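You operate a simulated robot arm through the tools that you are given. There is no shell and no other tool. Be economical: measure what you need, move in short steps, check, and stop when the job is done.

The job below is to be done with a simulated two-armed robot. You get a single attempt, and the scene is never put back.

## Task
Wipe up the spill on the top of the white table with the cloth and put it back.

Only the result counts: the job must be done as asked and must still hold three seconds after the hand-in. Knocking over, shifting, dropping, spilling or breaking anything else fails it. Flat cloth is picked up by pressing the open fingertips on it (5 to 10 N) and closing them slowly along it; thin cloth reads only 2 to 8 mm in the jaws.

## Robot
Two 6-joint arms with two-finger parallel grippers on one trunk, on a base that drives. Base frame: it is fixed to the floor where the robot stands at the start and does not move with it; the origin is under the middle of the robot, x ahead of it, y to its left, z up; the surface under the hand at the start is at about z = 0.74. Lengths are in m, angles in degrees, forces in N, time in s.
The left shoulder is at the start at [0.06, 0.141, 0.924], the right one opposite. With the tool pointing down near the work surface each hand reaches from about 0.3 to 0.7 m from the robot's upright axis, wherever it stands, measured 20 degrees to its own side. Payload 3.43 kg a hand.
Tool frame (each hand has its own): the origin (TCP) lies between the finger pads and is the grasp point; the fingertips stand 0.03 m ahead of it; z points along the fingers, y is the line along which they close. The gripper opens to 0.094 m. The fingers are 0.028 m wide and 0.01 m thick; the gripper's body (0.05 by 0.096 m) begins 0.055 m behind the TCP.
Orientation is that of the tool frame in the base frame, as a unit quaternion [x, y, z, w]. With the fingers straight down and closing along the base's y, the tool's x points along the base's -x, its y along +y and its z along -z.

## Interface
- The arms move only by the tool play_rows. It takes "left_series", "right_series" or both (then of equal length, played together; a hand with none holds still); each is a list of rows, each a list of 7 numbers: the finger opening in m, from 0 to 0.094, then the shift along the tool's x, y, z in m, then the turn, a rotation vector about the tool's x, y, z in degrees. In form: [[fingers, dx, dy, dz, wx, wy, wz], ...]. A call has 1 to 8 rows; each row shifts and turns the commanded pose from where the row before left it, along the tool's axes as they then stand. Each row takes 0.2 s and may step no farther than 0.05 m and 8.6 degrees from the row before; otherwise, or with a gripper value out of range, the whole call is refused. A pose out of reach is approached as far as the arm can. The call stops where the force on the tool passes 40 N (or 10 N more than at its start, if that is more) or the arm is blocked; 0.2 s more then pass. Each finger travels about 0.153 m/s and halts on what it meets, pressing with about 40 N; the grip force reading is that of the motor and also rises with nothing between the fingers. The clock runs only during rows and for 0.2 s after the last one: add rows that do not move to give the fingers time. It gives the time, the measured TCP pose, the force on the tool (base axes), the opening and the grip force at its end, in the units of the frame above (readings bear some noise), with the torque about the TCP (base axes, N m) and any sound that the robot's microphone picked up, and new pictures: "pictures" is both (left out), scene, wrist or none (wrist: the cameras of the hands that moved).
- Cameras (640 x 400 px; columns grow to the right, rows downward): "scene" is now at [0.1237, 0.0048, 1.5049]; the picture's right is [0.09, -1.00, 0.00], its down [-0.87, -0.08, -0.48] and it looks along [0.48, 0.04, -0.88] (base axes); focal length 282 px, centre (320, 200). "left" rides on the left gripper at [0.076, -0.014, -0.102] in its tool frame; the picture's right is [0.18, 0.98, 0.00], its down [-0.75, 0.14, -0.64] and it looks along [-0.63, 0.12, 0.77] (tool axes); focal length 243 px, centre (320, 200). "right" rides on the right gripper at [0.076, 0.014, -0.103] in its tool frame; the picture's right is [-0.18, 0.98, 0.00], its down [-0.75, -0.14, -0.64] and it looks along [-0.63, -0.12, 0.77] (tool axes); focal length 243 px, centre (320, 200). There is no depth. A picture from a camera that has moved, and an enlarged one, comes with that camera's place and axes in the base frame and with its lens.
- slide_trunk(by): slides the trunk up (or, below 0, down) by that many m; the arms and the scene camera ride with it, the base frame stays. It gives what a move gives, with no picture.
- base_move(legs): drives the robot by 1 to 6 legs, each [ahead, left, turn to the left] in m, m and degrees, along the robot's own axes; the way and the turn of a leg run together, so that a leg with both is an arc; at most 1.5 m and 180 degrees a leg. The arms and the cameras ride along, it lands a little off, and it stops where it bumps. It gives what a move gives, and a new picture of the scene camera.
- head_to(pan, tilt): turns the head with the scene camera to pan (to the left, within 86 degrees either way) and tilt (down, from -29 to 69), counted from straight ahead of the robot. It gives what a move gives, and a new picture of the scene camera.
- enlarge(camera, box): a new picture of the part [left, top, right, bottom] of that camera's present view, enlarged. It takes no simulated time.
- hand_in(): hands the job in; it is judged then, once.

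Go step by step. Nothing tells you exact positions but the pictures and the camera data: compare them with the known pose of the tool, close in by small moves and look again before you grip or let go. The budget is 120 turns and 260 pictures, counting those below and the enlarged ones. Unless the task says otherwise, let go and move clear before handing in, and close with one line.

The tools are called after ">>>" by a JSON object that holds its "name" and its "arguments". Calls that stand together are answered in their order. play_rows: Moves the arms, as the interface text tells. Its arguments: {"type":"object","properties":{"left_series":{"type":"array"},"right_series":{"type":"array"},"pictures":{"type":"string","enum":["both","scene","wrist","none"]}},"required":[]} The other tools are called the same way: slide_trunk (by) slides the trunk up or down; base_move (legs) drives the base; head_to (pan, tilt) turns the head that bears the scene camera; enlarge (camera, box) takes an enlarged picture of a part of a camera's view; hand_in () hands the job in.

At the start:

```text
time: 0.0
left_tool_pos: [0.4316, 0.0876, 0.9893]
left_tool_rot: [0.001, 1.0, 0.001, 0.0]
left_ft_force: [0.0, -0.3, -0.2]
left_ft_torque: [0.0, 0.0, -0.02]
left_gripper_width: 0.094
left_finger_force: 0.0
right_tool_pos: [0.4004, -0.1943, 1.0007]
right_tool_rot: [0.001, 1.0, 0.001, 0.001]
right_ft_force: [0.6, 0.8, -0.1]
right_ft_torque: [-0.01, 0.04, 0.0]
right_gripper_width: 0.0942
right_finger_force: 0.1
trunk travel left (down, up): [-0.5, 0.09]
robot x, y, heading: [0.0021, -0.0026, -0.1]
head pan, tilt: [4.9, 61.3]
```

scene: 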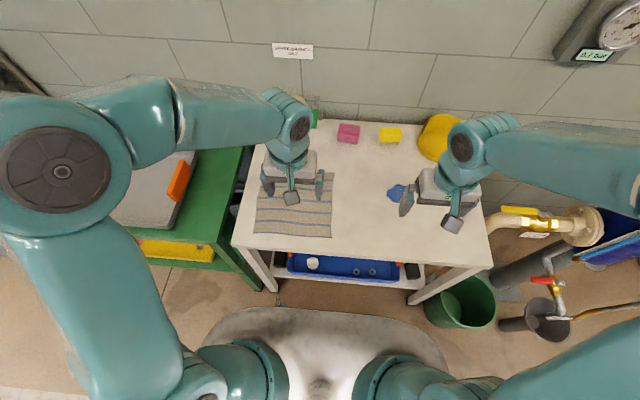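
right: 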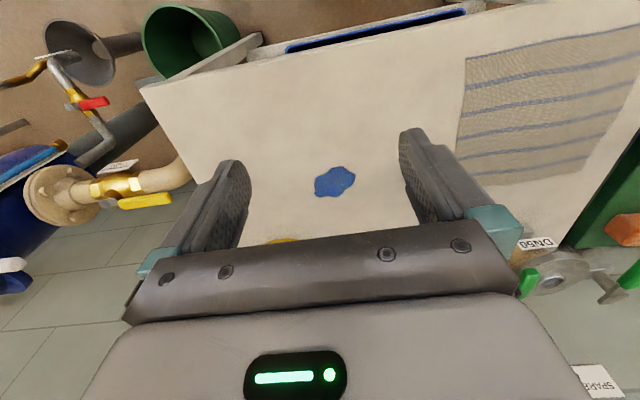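
left: 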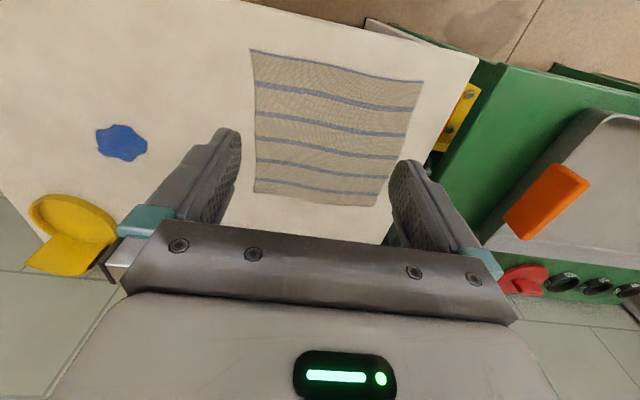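

The striped cloth lies flat under the left hand (about x 0.42–0.64, y 0–0.23), and the blue spill is near (0.59, -0.20). I'll look closer first.

>>> {"name": "enlarge", "arguments": {"camera": "scene", "box": [220, 80, 500, 260]}}

>>> {"name": "enlarge", "arguments": {"camera": "left", "box": [60, 20, 480, 260]}}

```text
2.22 times, centred on (360, 170) of scene
camera zoom: at [0.1237, 0.0048, 1.5049], right [0.09, -1.0, 0.0], down [-0.87, -0.08, -0.48], along [0.48, 0.04, -0.88], focal length 627 px, centre (231, 267)
```

zoom: 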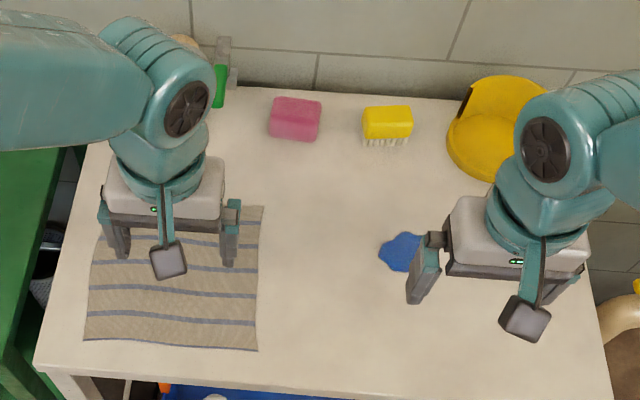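

```text
1.52 times, centred on (270, 140) of left
camera zoom: at [0.3562, 0.0737, 1.0913], right [-0.18, 0.98, 0.0], down [0.75, 0.14, 0.64], along [0.63, 0.12, -0.77], focal length 370 px, centre (396, 291)
```

zoom: 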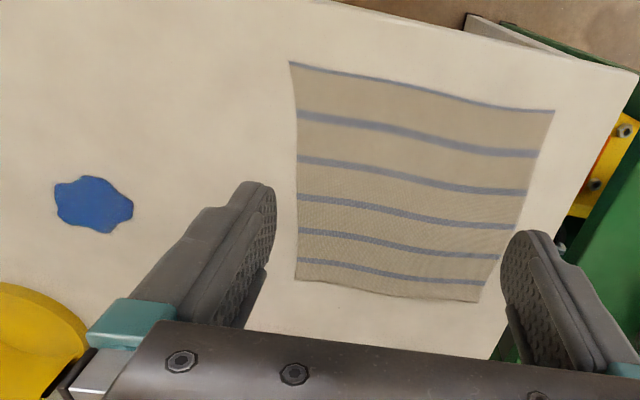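

Both camera views agree: the cloth spans x 0.42–0.645 and y 0–0.23, and the spill is at about (0.587, -0.197). I'll grip the cloth near both side edges, one hand each, so it stays flat as I drag it; first I hover.

>>> {"name": "play_rows", "arguments": {"left_series": [[0.06, -0.0123, 0.0134, 0.0238, 0, 0, 0], [0.06, -0.0123, 0.0134, 0.0238, 0, 0, 0], [0.06, -0.0123, 0.0134, 0.0238, 0, 0, 0], [0.06, -0.0123, 0.0134, 0.0238, 0, 0, 0], [0.06, -0.0123, 0.0134, 0.0238, 0, 0, 0], [0.06, -0.0123, 0.0134, 0.0238, 0, 0, 0], [0.06, -0.0123, 0.0134, 0.0238, 0, 0, 0], [0.06, -0.0123, 0.0134, 0.0238, 0, 0, 0]], "right_series": [[0.06, -0.01625, 0.0286, 0.025, 0, 0, 0], [0.06, -0.01625, 0.0286, 0.025, 0, 0, 0], [0.06, -0.01625, 0.0286, 0.025, 0, 0, 0], [0.06, -0.01625, 0.0286, 0.025, 0, 0, 0], [0.06, -0.01625, 0.0286, 0.025, 0, 0, 0], [0.06, -0.01625, 0.0286, 0.025, 0, 0, 0], [0.06, -0.01625, 0.0286, 0.025, 0, 0, 0], [0.06, -0.01625, 0.0286, 0.025, 0, 0, 0]]}}

```text
time: 1.8
left_tool_pos: [0.53, 0.1947, 0.7983]
left_tool_rot: [0.002, 1.0, 0.0, 0.0]
left_ft_force: [0.0, -0.5, -1.9]
left_ft_torque: [0.02, 0.03, 0.0]
left_gripper_width: 0.0602
left_finger_force: 0.2
right_tool_pos: [0.535, 0.0352, 0.8008]
right_tool_rot: [0.001, 1.0, 0.0, -0.001]
right_ft_force: [0.0, 0.5, -0.3]
right_ft_torque: [0.02, 0.07, -0.02]
right_gripper_width: 0.06
right_finger_force: 0.1
trunk travel left (down, up): [-0.5, 0.09]
robot x, y, heading: [-0.0037, 0.0002, 0.3]
head pan, tilt: [4.9, 61.3]
camera scene: at [0.1263, 0.0062, 1.5047], right [0.09, -1.0, 0.0], down [-0.88, -0.08, -0.48], along [0.48, 0.04, -0.88], focal length 282 px, centre (320, 200)
camera right: at [0.4571, 0.0502, 0.9033], right [0.19, 0.98, 0.0], down [0.75, -0.14, 0.64], along [0.63, -0.12, -0.77], focal length 243 px, centre (320, 200)
camera left: at [0.454, 0.1811, 0.9004], right [-0.18, 0.98, 0.0], down [0.75, 0.14, 0.64], along [0.63, 0.11, -0.77], focal length 243 px, centre (320, 200)
```

scene: 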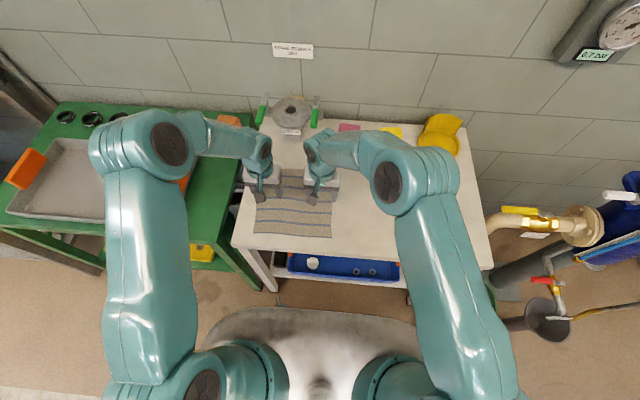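
right: 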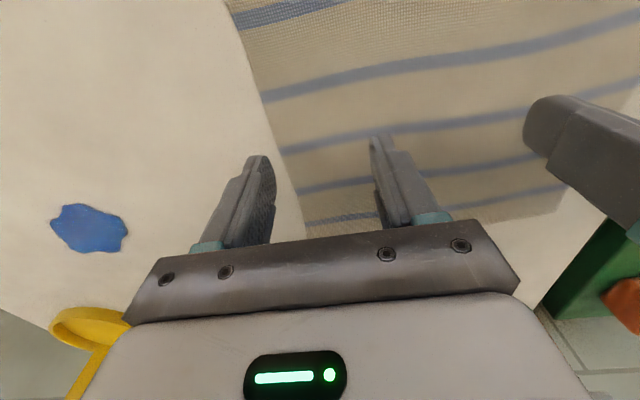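
left: 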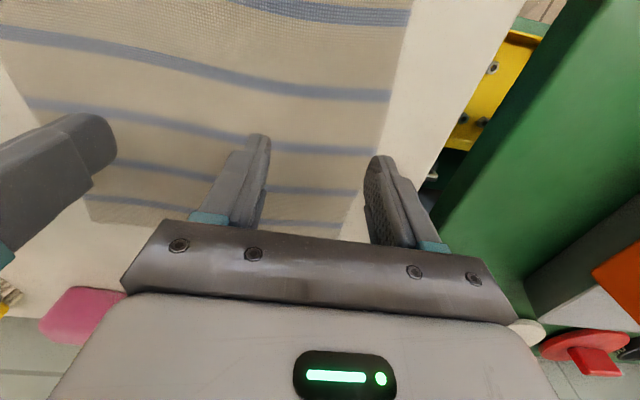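

Both outer fingers hang near the cloth's edges, so I'll move them inward, narrow the openings and descend gently to contact.

>>> {"name": "play_rows", "arguments": {"left_series": [[0.04, 0, -0.01, 0.005, 0, 0, 0], [0.04, 0, 0, 0.01, 0, 0, 0], [0.04, 0, 0, 0.006, 0, 0, 0], [0.04, 0, 0, 0.003, 0, 0, 0], [0.04, 0, 0, 0, 0, 0, 0]], "right_series": [[0.04, 0, 0.01, 0.005, 0, 0, 0], [0.04, 0, 0, 0.01, 0, 0, 0], [0.04, 0, 0, 0.008, 0, 0, 0], [0.04, 0, 0, 0.003, 0, 0, 0], [0.04, 0, 0, 0, 0, 0, 0]]}}

```text
time: 3.0
left_tool_pos: [0.5298, 0.1846, 0.7742]
left_tool_rot: [0.001, 1.0, -0.001, 0.001]
left_ft_force: [-1.4, 0.4, -0.2]
left_ft_torque: [0.0, -0.02, 0.0]
left_gripper_width: 0.0402
left_finger_force: 0.0
right_tool_pos: [0.5304, 0.0445, 0.7776]
right_tool_rot: [0.002, 1.0, 0.0, 0.0]
right_ft_force: [0.5, -0.6, 0.1]
right_ft_torque: [-0.04, -0.01, -0.02]
right_gripper_width: 0.04
right_finger_force: 0.0
trunk travel left (down, up): [-0.5, 0.09]
robot x, y, heading: [0.0, 0.0024, -0.3]
head pan, tilt: [4.9, 61.3]
camera scene: at [0.1227, 0.005, 1.505], right [0.09, -1.0, 0.0], down [-0.87, -0.08, -0.48], along [0.48, 0.04, -0.88], focal length 282 px, centre (320, 200)
camera right: at [0.4541, 0.0591, 0.8794], right [0.19, 0.98, 0.0], down [0.75, -0.14, 0.64], along [0.63, -0.12, -0.77], focal length 243 px, centre (320, 200)
camera left: at [0.4539, 0.1708, 0.8769], right [-0.18, 0.98, 0.0], down [0.75, 0.14, 0.64], along [0.63, 0.12, -0.77], focal length 243 px, centre (320, 200)
```

scene: 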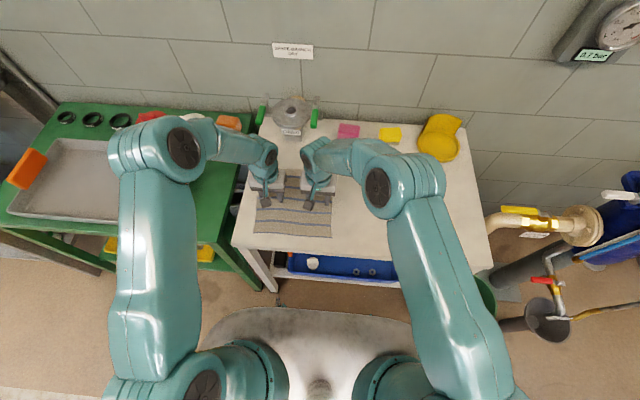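
right: 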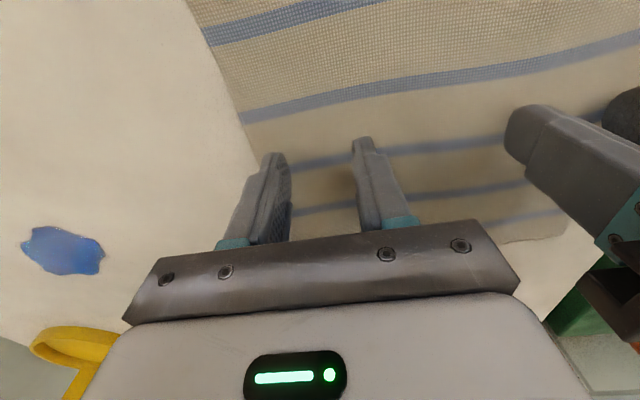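
left: 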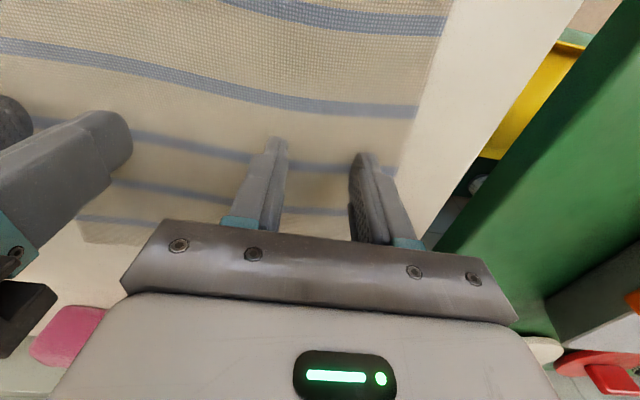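

Both sets of fingertips now sit over the cloth, just short of contact. I'll lower in millimetres and read the force.

>>> {"name": "play_rows", "arguments": {"left_series": [[0.04, 0, 0, 0.002, 0, 0, 0], [0.04, 0, 0, 0.002, 0, 0, 0], [0.04, 0, 0, 0, 0, 0, 0]], "right_series": [[0.04, 0, 0, 0.004, 0, 0, 0], [0.04, 0, 0, 0.003, 0, 0, 0], [0.04, 0, 0, 0, 0, 0, 0]], "pictures": "none"}}

```text
time: 3.8
left_tool_pos: [0.5304, 0.1845, 0.7707]
left_tool_rot: [0.001, 1.0, 0.0, 0.001]
left_ft_force: [-0.4, 0.4, 0.0]
left_ft_torque: [0.01, 0.05, 0.0]
left_gripper_width: 0.0398
left_finger_force: 0.1
right_tool_pos: [0.5312, 0.0443, 0.7717]
right_tool_rot: [0.001, 1.0, 0.001, 0.001]
right_ft_force: [-0.6, -0.2, 19.6]
right_ft_torque: [-0.47, 0.09, 0.03]
right_gripper_width: 0.0397
right_finger_force: 0.1
trunk travel left (down, up): [-0.5, 0.09]
robot x, y, heading: [0.0052, -0.0033, 0.1]
head pan, tilt: [4.9, 61.3]
```

The right hand is in contact at about 20 N, so I'll ease it up slightly, while the left goes on down.

>>> {"name": "play_rows", "arguments": {"left_series": [[0.04, 0, 0, 0.0015, 0, 0, 0], [0.04, 0, 0, 0, 0, 0, 0]], "right_series": [[0.04, 0, 0, -0.001, 0, 0, 0], [0.04, 0, 0, 0, 0, 0, 0]], "pictures": "none"}}

```text
time: 4.4
left_tool_pos: [0.5313, 0.185, 0.7711]
left_tool_rot: [0.001, 1.0, 0.0, 0.002]
left_ft_force: [-3.0, 0.5, 14.7]
left_ft_torque: [0.21, 0.14, 0.01]
left_gripper_width: 0.04
left_finger_force: 0.1
right_tool_pos: [0.5302, 0.0448, 0.7702]
right_tool_rot: [0.001, 1.0, 0.001, -0.001]
right_ft_force: [1.7, 0.3, 13.4]
right_ft_torque: [-0.35, -0.08, 0.07]
right_gripper_width: 0.04
right_finger_force: 0.0
trunk travel left (down, up): [-0.5, 0.09]
robot x, y, heading: [-0.0003, 0.001, 0.1]
head pan, tilt: [4.9, 61.3]
```

Contact is about 14 N on both sides. I'll ease to about 8 N and close slowly along the cloth.

>>> {"name": "play_rows", "arguments": {"left_series": [[0.04, 0, 0, -0.001, 0, 0, 0], [0.034, 0, 0, 0, 0, 0, 0], [0.028, 0, 0, 0, 0, 0, 0], [0.022, 0, 0, 0, 0, 0, 0], [0.016, 0, 0, 0, 0, 0, 0], [0.01, 0, 0, 0, 0, 0, 0], [0.005, 0, 0, 0, 0, 0, 0], [0.0, 0, 0, 0, 0, 0, 0]], "right_series": [[0.04, 0, 0, -0.0008, 0, 0, 0], [0.034, 0, 0, 0, 0, 0, 0], [0.028, 0, 0, 0, 0, 0, 0], [0.022, 0, 0, 0, 0, 0, 0], [0.016, 0, 0, 0, 0, 0, 0], [0.01, 0, 0, 0, 0, 0, 0], [0.005, 0, 0, 0, 0, 0, 0], [0.0, 0, 0, 0, 0, 0, 0]]}}

```text
time: 6.2
left_tool_pos: [0.5298, 0.1843, 0.7722]
left_tool_rot: [0.001, 1.0, -0.001, 0.001]
left_ft_force: [0.1, 1.4, 12.4]
left_ft_torque: [0.08, 0.06, -0.01]
left_gripper_width: 0.0017
left_finger_force: 35.9
right_tool_pos: [0.5296, 0.0447, 0.7724]
right_tool_rot: [0.0, 1.0, 0.001, 0.001]
right_ft_force: [-1.5, 0.1, 5.5]
right_ft_torque: [0.01, 0.05, 0.0]
right_gripper_width: 0.0
right_finger_force: 33.4
trunk travel left (down, up): [-0.5, 0.09]
robot x, y, heading: [0.0017, -0.0016, -0.1]
head pan, tilt: [4.9, 61.3]
camera scene: at [0.1219, 0.0044, 1.5051], right [0.09, -1.0, 0.0], down [-0.87, -0.08, -0.48], along [0.48, 0.04, -0.88], focal length 282 px, centre (320, 200)
camera right: at [0.4537, 0.0587, 0.8742], right [0.19, 0.98, 0.0], down [0.75, -0.14, 0.64], along [0.63, -0.12, -0.77], focal length 243 px, centre (320, 200)
camera left: at [0.4541, 0.1712, 0.8735], right [-0.18, 0.98, 0.0], down [0.75, 0.14, 0.64], along [0.63, 0.12, -0.77], focal length 243 px, centre (320, 200)
```

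scene: 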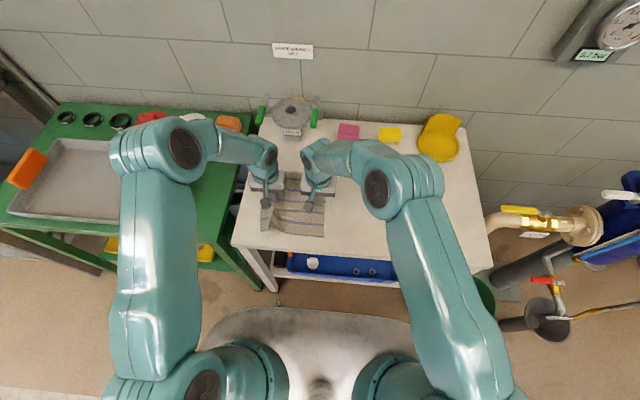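
right: 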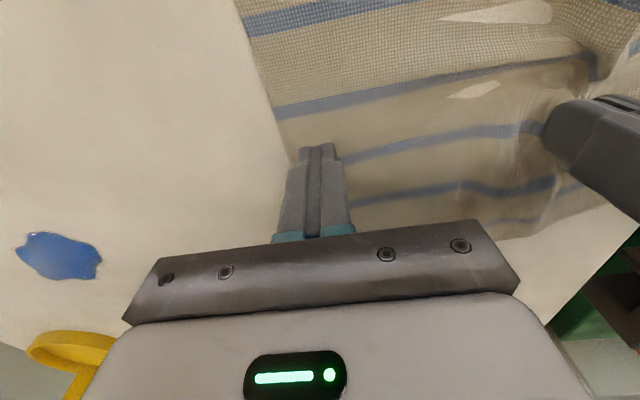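
left: 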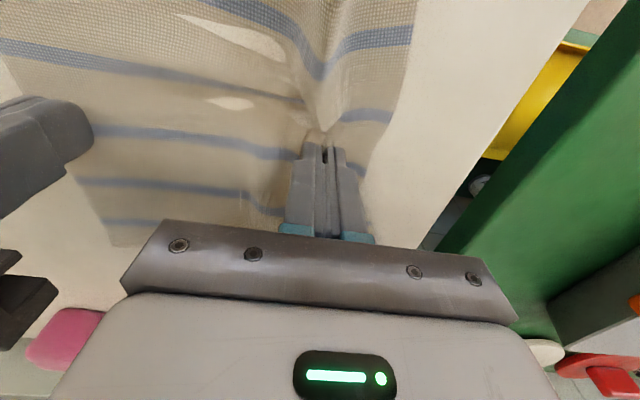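

The left jaw holds a fold of 1.7 mm, but the right jaw slipped and closed empty. The cloth's right edge is now near y 0.03, so I'll lift the right hand, reopen it and try again a bit further in.

>>> {"name": "play_rows", "arguments": {"right_series": [[0.0, 0, 0, -0.015, 0, 0, 0], [0.046, 0, 0.012, 0, 0, 0, 0], [0.046, 0, 0.006, 0, 0, 0, 0], [0.046, 0, 0, 0.01, 0, 0, 0], [0.046, 0, 0, 0.0035, 0, 0, 0], [0.046, 0, 0, 0.0018, 0, 0, 0], [0.046, 0, 0, 0, 0, 0, 0]], "pictures": "wrist"}}

```text
time: 7.8
left_tool_pos: [0.5299, 0.1845, 0.7699]
left_tool_rot: [0.001, 1.0, 0.0, 0.001]
left_ft_force: [0.6, 1.7, 11.1]
left_ft_torque: [0.06, 0.06, 0.0]
left_gripper_width: 0.0018
left_finger_force: 37.0
right_tool_pos: [0.53, 0.0618, 0.7716]
right_tool_rot: [0.001, 1.0, 0.001, 0.001]
right_ft_force: [-2.0, -0.2, 8.4]
right_ft_torque: [-0.23, 0.06, -0.05]
right_gripper_width: 0.0457
right_finger_force: 0.0
trunk travel left (down, up): [-0.5, 0.09]
robot x, y, heading: [0.0025, -0.0016, -0.1]
head pan, tilt: [4.9, 61.3]
camera right: at [0.4536, 0.0762, 0.874], right [0.19, 0.98, 0.0], down [0.75, -0.14, 0.64], along [0.63, -0.12, -0.77], focal length 243 px, centre (320, 200)
```

right: 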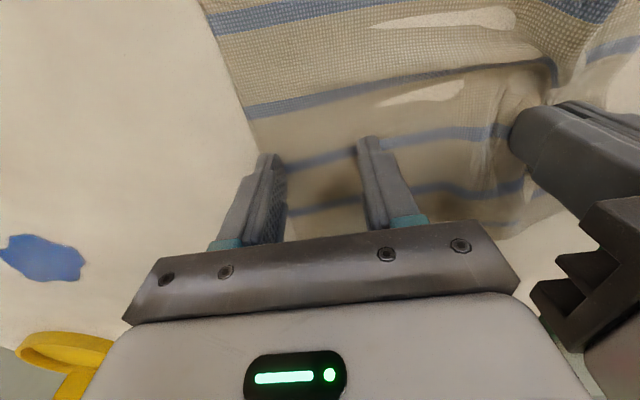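

The torque shows only the outer right finger is pressing. I'll tilt slightly so that both press, and check.

>>> {"name": "play_rows", "arguments": {"right_series": [[0.046, 0, 0, 0, 0.5, 0, 0], [0.046, 0, 0, 0, 0, 0, 0]], "pictures": "none"}}

```text
time: 8.4
left_tool_pos: [0.5295, 0.1836, 0.7709]
left_tool_rot: [0.002, 1.0, 0.0, 0.001]
left_ft_force: [2.5, 0.2, 9.6]
left_ft_torque: [0.02, 0.04, 0.03]
left_gripper_width: 0.0019
left_finger_force: 35.9
right_tool_pos: [0.5316, 0.0625, 0.7709]
right_tool_rot: [0.001, 1.0, -0.003, 0.003]
right_ft_force: [-3.1, 1.5, 13.9]
right_ft_torque: [0.22, 0.08, 0.07]
right_gripper_width: 0.0458
right_finger_force: 0.0
trunk travel left (down, up): [-0.5, 0.09]
robot x, y, heading: [-0.0013, -0.0016, 0.1]
head pan, tilt: [4.9, 61.3]
```

Now the inner finger presses more. I'll trim back 0.2° and close slowly.

>>> {"name": "play_rows", "arguments": {"right_series": [[0.046, 0, 0, 0, -0.18, 0, 0], [0.04, 0, 0, 0, 0, 0, 0], [0.033, 0, 0, 0, 0, 0, 0], [0.026, 0, 0, 0, 0, 0, 0], [0.019, 0, 0, 0, 0, 0, 0], [0.012, 0, 0, 0, 0, 0, 0], [0.005, 0, 0, 0, 0, 0, 0], [0.0, 0, 0, 0, 0, 0, 0]], "pictures": "wrist"}}

```text
time: 10.2
left_tool_pos: [0.5286, 0.1852, 0.7714]
left_tool_rot: [0.002, 1.0, 0.0, 0.002]
left_ft_force: [1.4, -3.7, 2.8]
left_ft_torque: [-0.14, 0.03, 0.12]
left_gripper_width: 0.0022
left_finger_force: 36.5
right_tool_pos: [0.5308, 0.0624, 0.7733]
right_tool_rot: [0.001, 1.0, -0.002, 0.002]
right_ft_force: [-4.0, 7.3, 35.2]
right_ft_torque: [0.3, 0.09, -0.09]
right_gripper_width: 0.0063
right_finger_force: 40.2
trunk travel left (down, up): [-0.5, 0.09]
robot x, y, heading: [-0.0006, 0.0004, -0.0]
head pan, tilt: [4.9, 61.3]
camera right: at [0.4533, 0.0771, 0.8754], right [0.19, 0.98, 0.0], down [0.75, -0.14, 0.65], along [0.64, -0.12, -0.76], focal length 243 px, centre (320, 200)
```

right: 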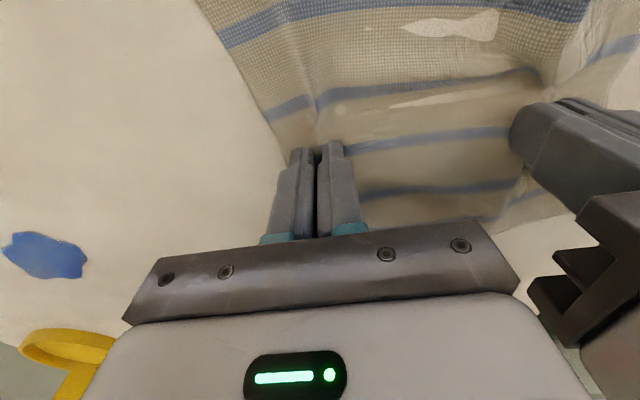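

The right jaw now holds 6.3 mm of cloth and the left about 2 mm. I'll lift both a little to relieve the load and confirm the grips.

>>> {"name": "play_rows", "arguments": {"left_series": [[0, 0, 0, -0.005, 0, 0, 0], [0, 0, 0, -0.007, 0, 0, 0], [0, 0, 0, -0.008, 0, 0, 0], [0, 0, 0, 0, 0, 0, 0]], "right_series": [[0, 0, 0, -0.005, 0, 0, 0], [0, 0, -0.004, -0.007, 0, 0, 0], [0, 0, -0.004, -0.008, 0, 0, 0], [0, 0, 0, 0, 0, 0, 0]]}}

```text
time: 11.2
left_tool_pos: [0.5309, 0.1838, 0.7899]
left_tool_rot: [0.002, 1.0, -0.001, 0.0]
left_ft_force: [-0.6, -16.8, -0.8]
left_ft_torque: [-0.52, 0.0, -0.28]
left_gripper_width: 0.0017
left_finger_force: 36.9
right_tool_pos: [0.5317, 0.0551, 0.7888]
right_tool_rot: [-0.001, 1.0, -0.002, -0.001]
right_ft_force: [0.5, 17.2, 0.9]
right_ft_torque: [0.61, -0.02, 0.26]
right_gripper_width: 0.0023
right_finger_force: 37.1
trunk travel left (down, up): [-0.5, 0.09]
robot x, y, heading: [0.0002, 0.0014, 0.2]
head pan, tilt: [4.9, 61.3]
camera scene: at [0.1248, 0.0046, 1.5047], right [0.09, -1.0, 0.0], down [-0.87, -0.08, -0.48], along [0.48, 0.04, -0.88], focal length 282 px, centre (320, 200)
camera right: at [0.4545, 0.0697, 0.8919], right [0.18, 0.98, 0.0], down [0.75, -0.14, 0.64], along [0.63, -0.12, -0.77], focal length 243 px, centre (320, 200)
camera left: at [0.4557, 0.1702, 0.8922], right [-0.18, 0.98, 0.0], down [0.75, 0.14, 0.64], along [0.63, 0.12, -0.77], focal length 243 px, centre (320, 200)
```

scene: 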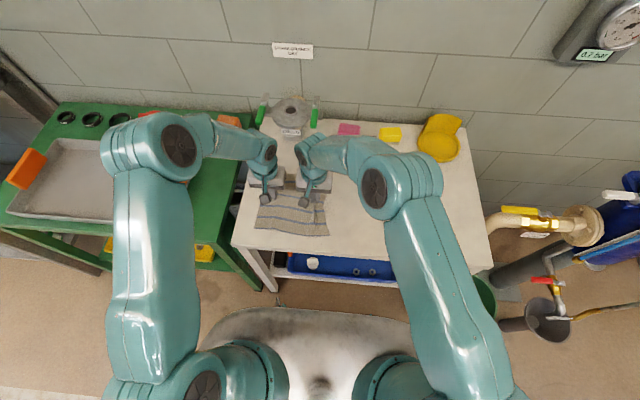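
right: 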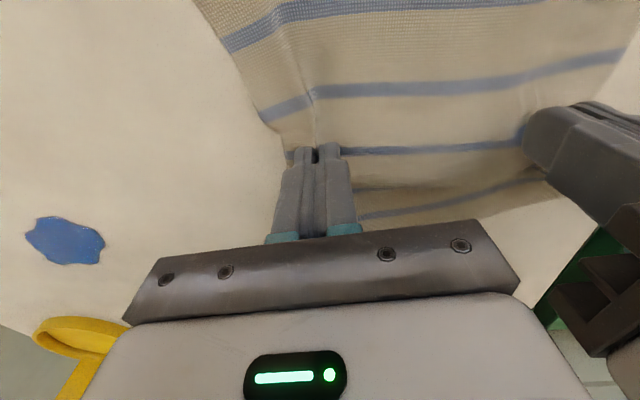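
left: 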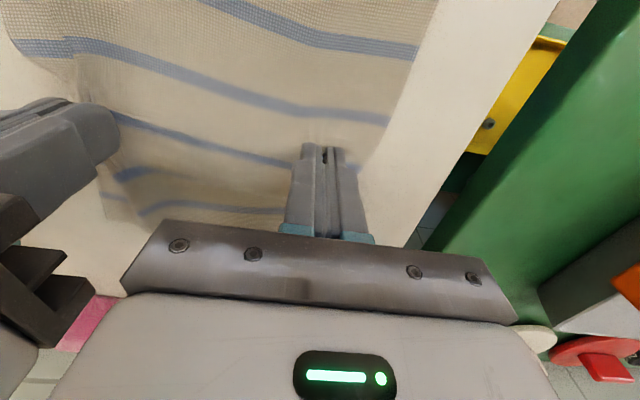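

Both grips hold, and the cloth is already taut at 17 N. I'll give it a little slack and carry both hands together toward the spill.

>>> {"name": "play_rows", "arguments": {"left_series": [[0, 0, -0.006, 0, 0, 0, 0], [0, -0.0082, -0.036, 0, 0, 0, 0], [0, -0.0082, -0.036, 0, 0, 0, 0], [0, -0.0082, -0.036, 0, 0, 0, 0], [0, -0.0082, -0.036, 0, 0, 0, 0], [0, -0.0082, -0.036, 0, 0, 0, 0], [0, -0.0082, -0.036, 0, 0, 0, 0], [0, -0.0082, -0.036, 0, 0, 0, 0]], "right_series": [[0, 0, 0, 0, 0, 0, 0], [0, -0.0082, -0.036, 0, 0, 0, 0], [0, -0.0082, -0.036, 0, 0, 0, 0], [0, -0.0082, -0.036, 0, 0, 0, 0], [0, -0.0082, -0.036, 0, 0, 0, 0], [0, -0.0082, -0.036, 0, 0, 0, 0], [0, -0.0082, -0.036, 0, 0, 0, 0], [0, -0.0082, -0.036, 0, 0, 0, 0]]}}

```text
time: 13.0
left_tool_pos: [0.5891, -0.0743, 0.79]
left_tool_rot: [0.001, 1.0, 0.0, 0.0]
left_ft_force: [0.3, -11.3, -0.5]
left_ft_torque: [-0.32, 0.04, -0.16]
left_gripper_width: 0.0017
left_finger_force: 35.9
right_tool_pos: [0.5878, -0.1995, 0.7905]
right_tool_rot: [0.0, 1.0, -0.001, -0.001]
right_ft_force: [-0.5, 9.2, 0.0]
right_ft_torque: [0.35, -0.01, 0.14]
right_gripper_width: 0.002
right_finger_force: 36.4
trunk travel left (down, up): [-0.5, 0.09]
robot x, y, heading: [-0.0002, -0.0023, 0.0]
head pan, tilt: [4.9, 61.3]
camera scene: at [0.1243, 0.0026, 1.5049], right [0.09, -1.0, 0.0], down [-0.87, -0.08, -0.48], along [0.48, 0.04, -0.88], focal length 282 px, centre (320, 200)
camera right: at [0.5114, -0.1842, 0.8936], right [0.18, 0.98, 0.0], down [0.75, -0.14, 0.64], along [0.63, -0.12, -0.77], focal length 243 px, centre (320, 200)
camera left: at [0.5119, -0.0879, 0.8936], right [-0.18, 0.98, 0.0], down [0.75, 0.14, 0.64], along [0.63, 0.12, -0.77], focal length 243 px, centre (320, 200)
```

scene: 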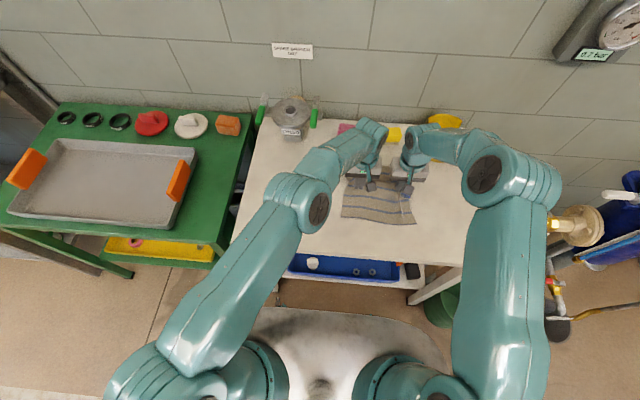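
right: 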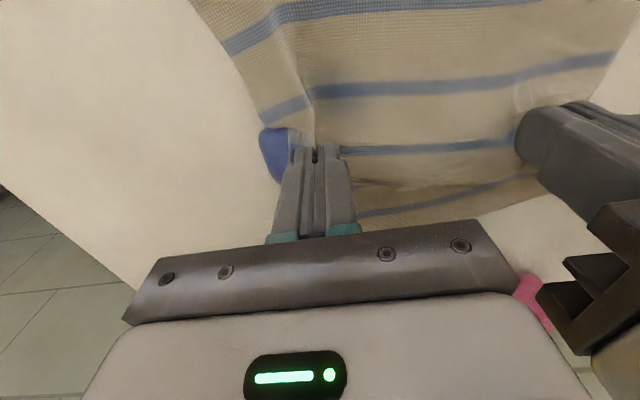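
left: 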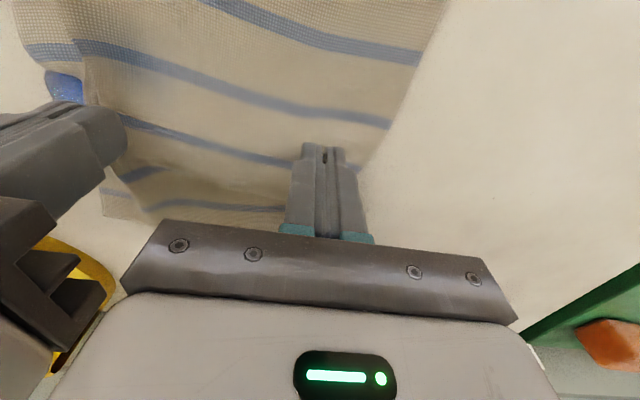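

The right hand is over the spill. I'll lower both hands until the right one presses lightly.

>>> {"name": "play_rows", "arguments": {"left_series": [[0, 0, 0, 0.007, 0, 0, 0], [0, 0, 0, 0.006, 0, 0, 0], [0, 0, 0, 0.003, 0, 0, 0], [0, 0, 0, 0, 0, 0, 0]], "right_series": [[0, 0, 0, 0.007, 0, 0, 0], [0, 0, 0, 0.006, 0, 0, 0], [0, 0, 0, 0.003, 0, 0, 0], [0, 0, 0, 0, 0, 0, 0]], "pictures": "none"}}

```text
time: 14.0
left_tool_pos: [0.5882, -0.0744, 0.774]
left_tool_rot: [0.001, 1.0, 0.0, 0.0]
left_ft_force: [-0.3, -8.4, -0.2]
left_ft_torque: [-0.3, 0.0, -0.16]
left_gripper_width: 0.0019
left_finger_force: 36.3
right_tool_pos: [0.5872, -0.1984, 0.7773]
right_tool_rot: [0.001, 1.0, -0.002, 0.002]
right_ft_force: [-0.1, 7.3, 10.1]
right_ft_torque: [0.28, 0.03, 0.16]
right_gripper_width: 0.0022
right_finger_force: 37.0
trunk travel left (down, up): [-0.5, 0.09]
robot x, y, heading: [0.0014, 0.0001, 0.3]
head pan, tilt: [4.9, 61.3]
```

The right hand presses at 10 N on the spill. I'll rub over it with both hands moving together.

>>> {"name": "play_rows", "arguments": {"left_series": [[0, 0, -0.02, 0, 0, 0, 0], [0, 0, -0.02, 0, 0, 0, 0], [0, -0.02, 0.02, 0, 0, 0, 0], [0, 0, 0.02, 0, 0, 0, 0], [0, 0, 0.025, 0, 0, 0, 0], [0, 0.02, -0.025, 0, 0, 0, 0], [0, 0.02, 0, 0, 0, 0, 0], [0, 0, 0, 0, 0, 0, 0]], "right_series": [[0, 0, -0.02, 0, 0, 0, 0], [0, 0, -0.02, 0, 0, 0, 0], [0, -0.02, 0.02, 0, 0, 0, 0], [0, 0, 0.02, 0, 0, 0, 0], [0, 0, 0.025, 0, 0, 0, 0], [0, 0.02, -0.025, 0, 0, 0, 0], [0, 0.02, 0, 0, 0, 0, 0], [0, 0, 0, 0, 0, 0, 0]]}}

```text
time: 15.8
left_tool_pos: [0.5497, -0.0586, 0.7771]
left_tool_rot: [0.001, 1.0, 0.0, 0.001]
left_ft_force: [2.8, -15.3, -2.0]
left_ft_torque: [-0.4, -0.09, -0.18]
left_gripper_width: 0.0012
left_finger_force: 36.5
left hand out of reach, approached as far as the arm can: row 1, 2, 3
right_tool_pos: [0.5669, -0.1982, 0.7758]
right_tool_rot: [0.001, 1.0, -0.002, 0.001]
right_ft_force: [-2.2, 14.8, 16.5]
right_ft_torque: [0.64, -0.04, 0.32]
right_gripper_width: 0.0035
right_finger_force: 38.3
trunk travel left (down, up): [-0.5, 0.09]
robot x, y, heading: [0.0008, -0.0006, -0.1]
head pan, tilt: [4.9, 61.3]
camera scene: at [0.1215, 0.0035, 1.5052], right [0.09, -1.0, 0.0], down [-0.87, -0.08, -0.48], along [0.48, 0.04, -0.88], focal length 282 px, centre (320, 200)
camera right: at [0.4905, -0.1833, 0.8784], right [0.19, 0.98, 0.0], down [0.75, -0.14, 0.64], along [0.63, -0.12, -0.77], focal length 243 px, centre (320, 200)
camera left: at [0.4727, -0.0723, 0.8799], right [-0.18, 0.98, 0.0], down [0.75, 0.14, 0.64], along [0.63, 0.12, -0.77], focal length 243 px, centre (320, 200)
```

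scene: 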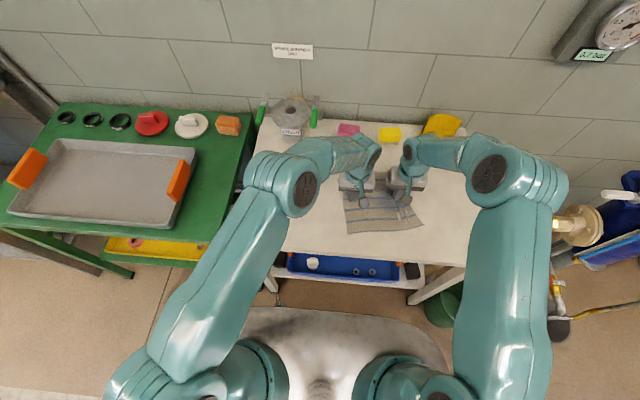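
right: 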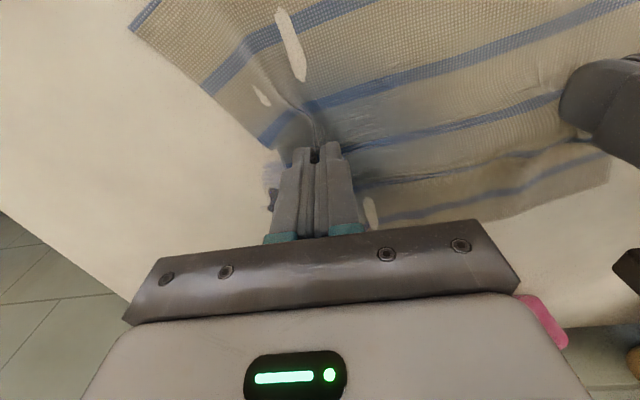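
left: 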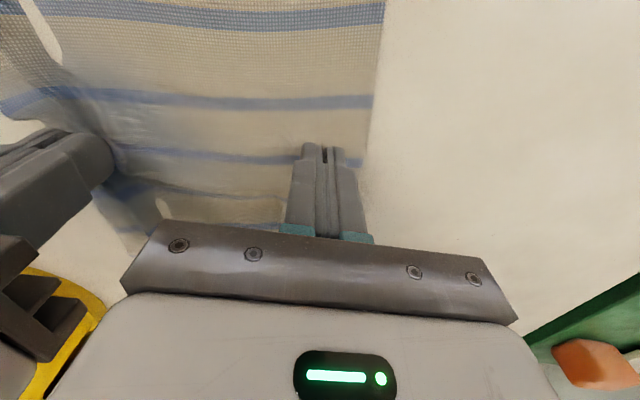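

The left hand met its reach limit, so the hands drifted slightly apart. Most of the blue seems gone; I'll lift, realign the hands and draw them back toward +y to see the spill site.

>>> {"name": "play_rows", "arguments": {"left_series": [[0, -0.008, -0.004, -0.008, 0, 0, 0], [0, -0.009, -0.005, -0.008, 0, 0, 0], [0, 0, 0.02, 0, 0, 0, 0], [0, 0, 0.025, 0, 0, 0, 0], [0, 0, 0.025, 0, 0, 0, 0], [0, 0, 0.02, 0, 0, 0, 0]], "right_series": [[0, 0, 0, -0.008, 0, 0, 0], [0, 0, 0, -0.008, 0, 0, 0], [0, 0, 0.02, 0, 0, 0, 0], [0, 0, 0.025, 0, 0, 0, 0], [0, 0, 0.025, 0, 0, 0, 0], [0, 0, 0.02, 0, 0, 0, 0]]}}

```text
time: 17.2
left_tool_pos: [0.5661, 0.023, 0.7934]
left_tool_rot: [0.002, 1.0, -0.002, 0.001]
left_ft_force: [-0.3, -6.1, -0.5]
left_ft_torque: [-0.15, 0.01, -0.08]
left_gripper_width: 0.0012
left_finger_force: 36.5
right_tool_pos: [0.5692, -0.1107, 0.7917]
right_tool_rot: [0.001, 1.0, -0.002, 0.001]
right_ft_force: [-1.0, 5.3, -0.3]
right_ft_torque: [0.18, 0.0, 0.11]
right_gripper_width: 0.0016
right_finger_force: 36.5
trunk travel left (down, up): [-0.5, 0.09]
robot x, y, heading: [0.0006, 0.0029, -0.1]
head pan, tilt: [4.9, 61.3]
camera scene: at [0.1232, 0.0049, 1.5049], right [0.09, -1.0, 0.0], down [-0.87, -0.08, -0.48], along [0.48, 0.04, -0.88], focal length 282 px, centre (320, 200)
camera right: at [0.4925, -0.0947, 0.8939], right [0.19, 0.98, 0.0], down [0.75, -0.14, 0.64], along [0.63, -0.12, -0.77], focal length 243 px, centre (320, 200)
camera left: at [0.4904, 0.0104, 0.8956], right [-0.18, 0.98, 0.0], down [0.75, 0.14, 0.64], along [0.63, 0.12, -0.77], focal length 243 px, centre (320, 200)
```

scene: 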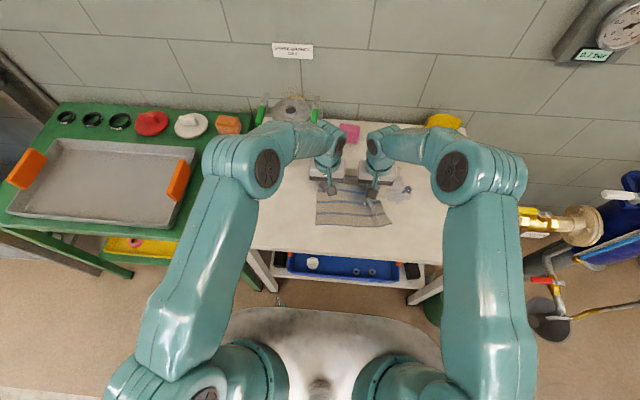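
right: 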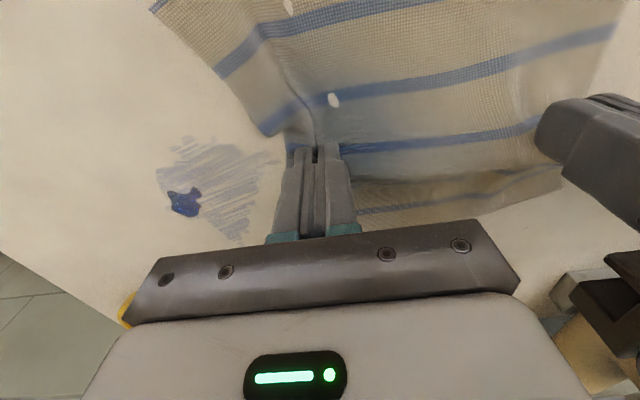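
left: 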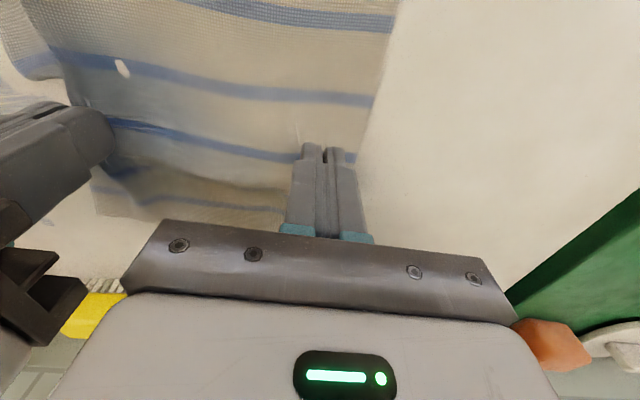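

The spill is mostly smeared thin: what remains covers x 0.55–0.65, y -0.245 to -0.14, with a dark bit at (0.60, -0.23). I'll drive the base 0.1 m to the right, with both hands riding along, so the left arm stays in reach.

>>> {"name": "base_move", "arguments": {"legs": [[0, -0.1, 0]]}}

```text
time: 19.1
left_tool_pos: [0.5663, -0.0743, 0.7939]
left_tool_rot: [0.002, 1.0, 0.0, 0.001]
left_ft_force: [0.1, -6.5, -1.0]
left_ft_torque: [-0.13, 0.03, -0.1]
left_gripper_width: 0.0011
left_finger_force: 36.2
right_tool_pos: [0.5681, -0.2076, 0.791]
right_tool_rot: [0.002, 1.0, -0.002, 0.001]
right_ft_force: [-0.9, 6.6, 0.0]
right_ft_torque: [0.26, 0.02, 0.12]
right_gripper_width: 0.0019
right_finger_force: 36.3
trunk travel left (down, up): [-0.5, 0.09]
robot x, y, heading: [-0.0003, -0.1057, 0.4]
head pan, tilt: [4.9, 61.3]
camera scene: at [0.122, -0.0976, 1.5051], right [0.09, -1.0, 0.0], down [-0.87, -0.07, -0.48], along [0.48, 0.04, -0.88], focal length 282 px, centre (320, 200)
```

scene: 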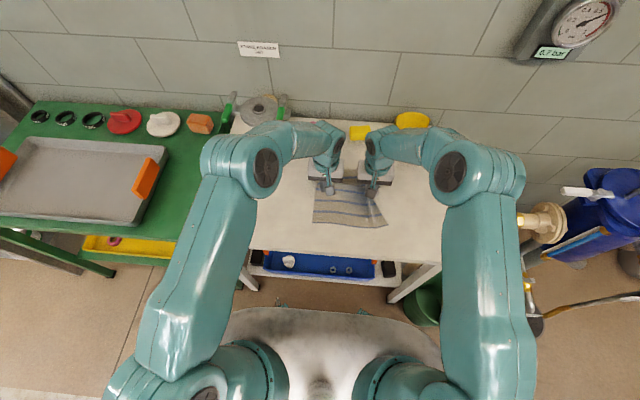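

The hands are at y -0.21 (right) and -0.07 (left). I'll lower, then raster over the remaining patch.

>>> {"name": "play_rows", "arguments": {"left_series": [[0, 0, 0, 0.008, 0, 0, 0], [0, 0, 0, 0.006, 0, 0, 0], [0, 0, -0.03, 0, 0, 0, 0], [0, -0.015, 0, 0, 0, 0, 0], [0, 0, 0.035, 0, 0, 0, 0], [0, 0, 0.035, 0, 0, 0, 0], [0, -0.015, 0, 0, 0, 0, 0], [0, 0, -0.035, 0, 0, 0, 0]], "right_series": [[0, 0, 0, 0.009, 0, 0, 0], [0, 0, 0, 0.006, 0, 0, 0], [0, 0, -0.03, 0, 0, 0, 0], [0, -0.015, 0, 0, 0, 0, 0], [0, 0, 0.035, 0, 0, 0, 0], [0, 0, 0.035, 0, 0, 0, 0], [0, -0.015, 0, 0, 0, 0, 0], [0, 0, -0.035, 0, 0, 0, 0]], "pictures": "wrist"}}

```text
time: 20.9
left_tool_pos: [0.5948, -0.0705, 0.78]
left_tool_rot: [0.001, 1.0, 0.0, 0.001]
left_ft_force: [-0.1, -6.3, -0.2]
left_ft_torque: [-0.15, 0.0, -0.08]
left_gripper_width: 0.0013
left_finger_force: 36.5
right_tool_pos: [0.5999, -0.2044, 0.7795]
right_tool_rot: [0.001, 1.0, -0.001, 0.001]
right_ft_force: [0.6, 5.3, 10.5]
right_ft_torque: [0.19, -0.02, 0.14]
right_gripper_width: 0.0018
right_finger_force: 36.8
trunk travel left (down, up): [-0.5, 0.09]
robot x, y, heading: [0.0032, -0.1031, 0.2]
head pan, tilt: [4.9, 61.3]
camera right: at [0.5226, -0.189, 0.8806], right [0.19, 0.98, 0.0], down [0.75, -0.14, 0.64], along [0.63, -0.12, -0.76], focal length 243 px, centre (320, 200)
camera left: at [0.52, -0.0837, 0.8822], right [-0.18, 0.98, 0.0], down [0.75, 0.14, 0.64], along [0.63, 0.12, -0.77], focal length 243 px, centre (320, 200)
```

right: 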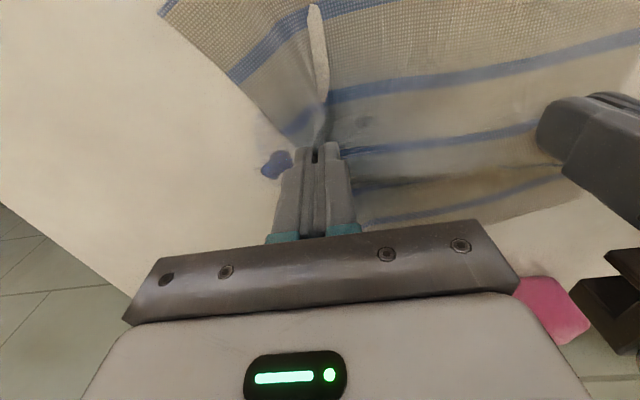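
left: 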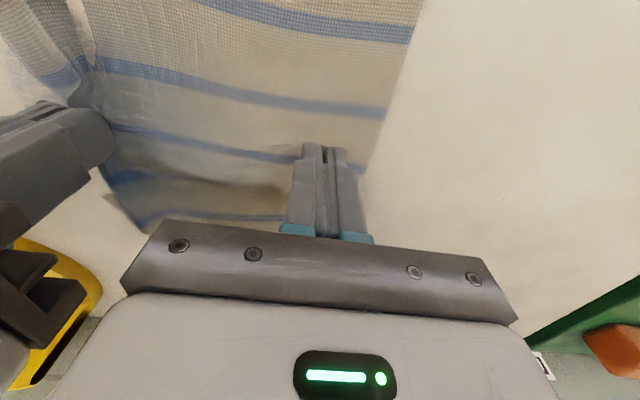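

The remaining dark bit lies just right of the fingers at (0.60, -0.233). I'll rub it with small strokes.

>>> {"name": "play_rows", "arguments": {"left_series": [[0, 0, -0.025, 0, 0, 0, 0], [0, 0, -0.02, 0, 0, 0, 0], [0, -0.008, 0.025, 0, 0, 0, 0], [0, 0, -0.025, 0, 0, 0, 0], [0, 0.018, 0, 0, 0, 0, 0], [0, 0, 0.025, 0, 0, 0, 0], [0, -0.03, 0.01, 0, 0, 0, 0], [0, 0.01, 0.025, 0, 0, 0, 0]], "right_series": [[0, 0, -0.025, 0.0005, 0, 0, 0], [0, 0, -0.02, 0, 0, 0, 0], [0, -0.008, 0.025, 0, 0, 0, 0], [0, 0, -0.025, 0, 0, 0, 0], [0, 0.018, 0, 0, 0, 0, 0], [0, 0, 0.025, 0, 0, 0, 0], [0, -0.03, 0.01, 0, 0, 0, 0], [0, 0.01, 0.025, 0, 0, 0, 0]], "pictures": "none"}}

>>> {"name": "play_rows", "arguments": {"left_series": [[0, 0, 0, -0.01, 0, 0, 0], [0, 0, 0.035, -0.006, 0, 0, 0], [0, 0, 0.035, 0, 0, 0, 0], [0, 0, 0.03, 0, 0, 0, 0]], "right_series": [[0, 0, 0, -0.01, 0, 0, 0], [0, 0, 0.035, -0.006, 0, 0, 0], [0, 0, 0.035, 0, 0, 0, 0], [0, 0, 0.03, 0, 0, 0, 0]]}}

```text
time: 22.7
left_tool_pos: [0.6078, -0.0544, 0.7814]
left_tool_rot: [0.002, 1.0, -0.002, 0.001]
left_ft_force: [-0.3, -3.6, -0.1]
left_ft_torque: [-0.07, -0.06, -0.05]
left_gripper_width: 0.0011
left_finger_force: 36.2
right_tool_pos: [0.6096, -0.1864, 0.7775]
right_tool_rot: [0.001, 1.0, -0.003, 0.0]
right_ft_force: [-2.1, 3.4, 1.5]
right_ft_torque: [0.1, -0.03, 0.13]
right_gripper_width: 0.0018
right_finger_force: 36.5
trunk travel left (down, up): [-0.5, 0.09]
robot x, y, heading: [-0.0003, -0.1012, -0.1]
head pan, tilt: [4.9, 61.3]
```

```text
time: 23.7
left_tool_pos: [0.6068, 0.0468, 0.7941]
left_tool_rot: [0.001, 1.0, -0.001, 0.0]
left_ft_force: [-0.6, -5.0, -1.0]
left_ft_torque: [-0.16, 0.02, -0.07]
left_gripper_width: 0.0013
left_finger_force: 36.0
right_tool_pos: [0.6099, -0.0857, 0.7908]
right_tool_rot: [0.001, 1.0, -0.003, 0.0]
right_ft_force: [-0.6, 5.1, 0.7]
right_ft_torque: [0.16, 0.04, 0.1]
right_gripper_width: 0.0023
right_finger_force: 36.6
trunk travel left (down, up): [-0.5, 0.09]
robot x, y, heading: [-0.0016, -0.1038, 0.1]
head pan, tilt: [4.9, 61.3]
camera scene: at [0.1235, -0.0944, 1.505], right [0.08, -1.0, 0.0], down [-0.87, -0.08, -0.48], along [0.48, 0.04, -0.88], focal length 282 px, centre (320, 200)
camera right: at [0.5333, -0.0709, 0.894], right [0.19, 0.98, -0.01], down [0.75, -0.14, 0.64], along [0.63, -0.12, -0.77], focal length 243 px, centre (320, 200)
camera left: at [0.5301, 0.034, 0.8962], right [-0.18, 0.98, 0.0], down [0.75, 0.14, 0.64], along [0.63, 0.11, -0.77], focal length 243 px, centre (320, 200)
```

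scene: 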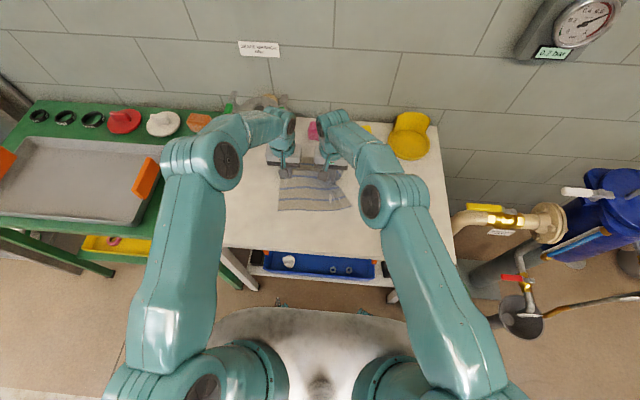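
right: 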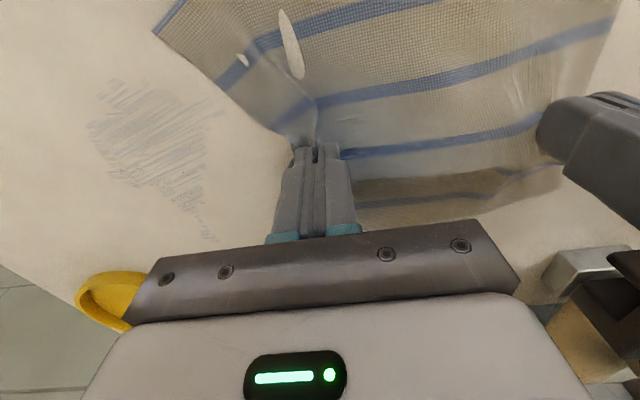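
left: 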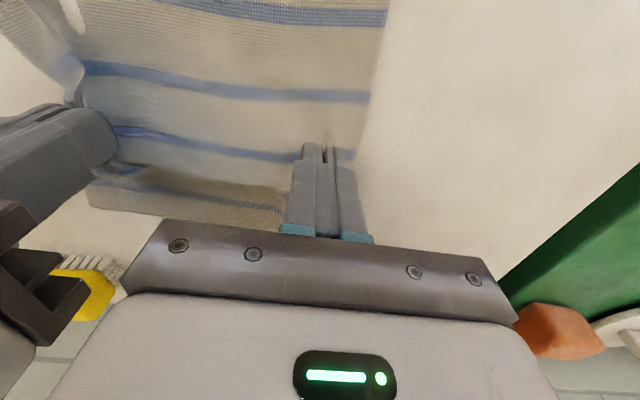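

The dark bit is gone; only faint streaks remain over x 0.55–0.67, y -0.245 to -0.135. I'll drive a further 0.08 m right for left-arm reach, then raster the whole patch.

>>> {"name": "base_move", "arguments": {"legs": [[0, -0.08, 0]]}}

```text
time: 25.4
left_tool_pos: [0.607, -0.0297, 0.7923]
left_tool_rot: [0.001, 1.0, 0.0, 0.0]
left_ft_force: [0.7, -6.0, -0.2]
left_ft_torque: [-0.19, 0.01, -0.08]
left_gripper_width: 0.001
left_finger_force: 36.6
right_tool_pos: [0.6115, -0.1643, 0.7891]
right_tool_rot: [0.0, 1.0, -0.002, 0.0]
right_ft_force: [-0.5, 6.8, -0.7]
right_ft_torque: [0.17, 0.03, 0.18]
right_gripper_width: 0.0019
right_finger_force: 36.6
trunk travel left (down, up): [-0.5, 0.09]
robot x, y, heading: [-0.0016, -0.1827, 0.2]
head pan, tilt: [4.9, 61.3]
camera scene: at [0.1256, -0.1757, 1.5047], right [0.09, -1.0, 0.0], down [-0.87, -0.08, -0.48], along [0.48, 0.04, -0.88], focal length 282 px, centre (320, 200)
```

scene: 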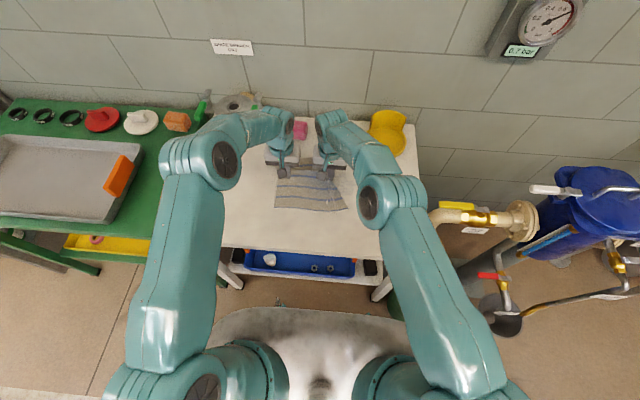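

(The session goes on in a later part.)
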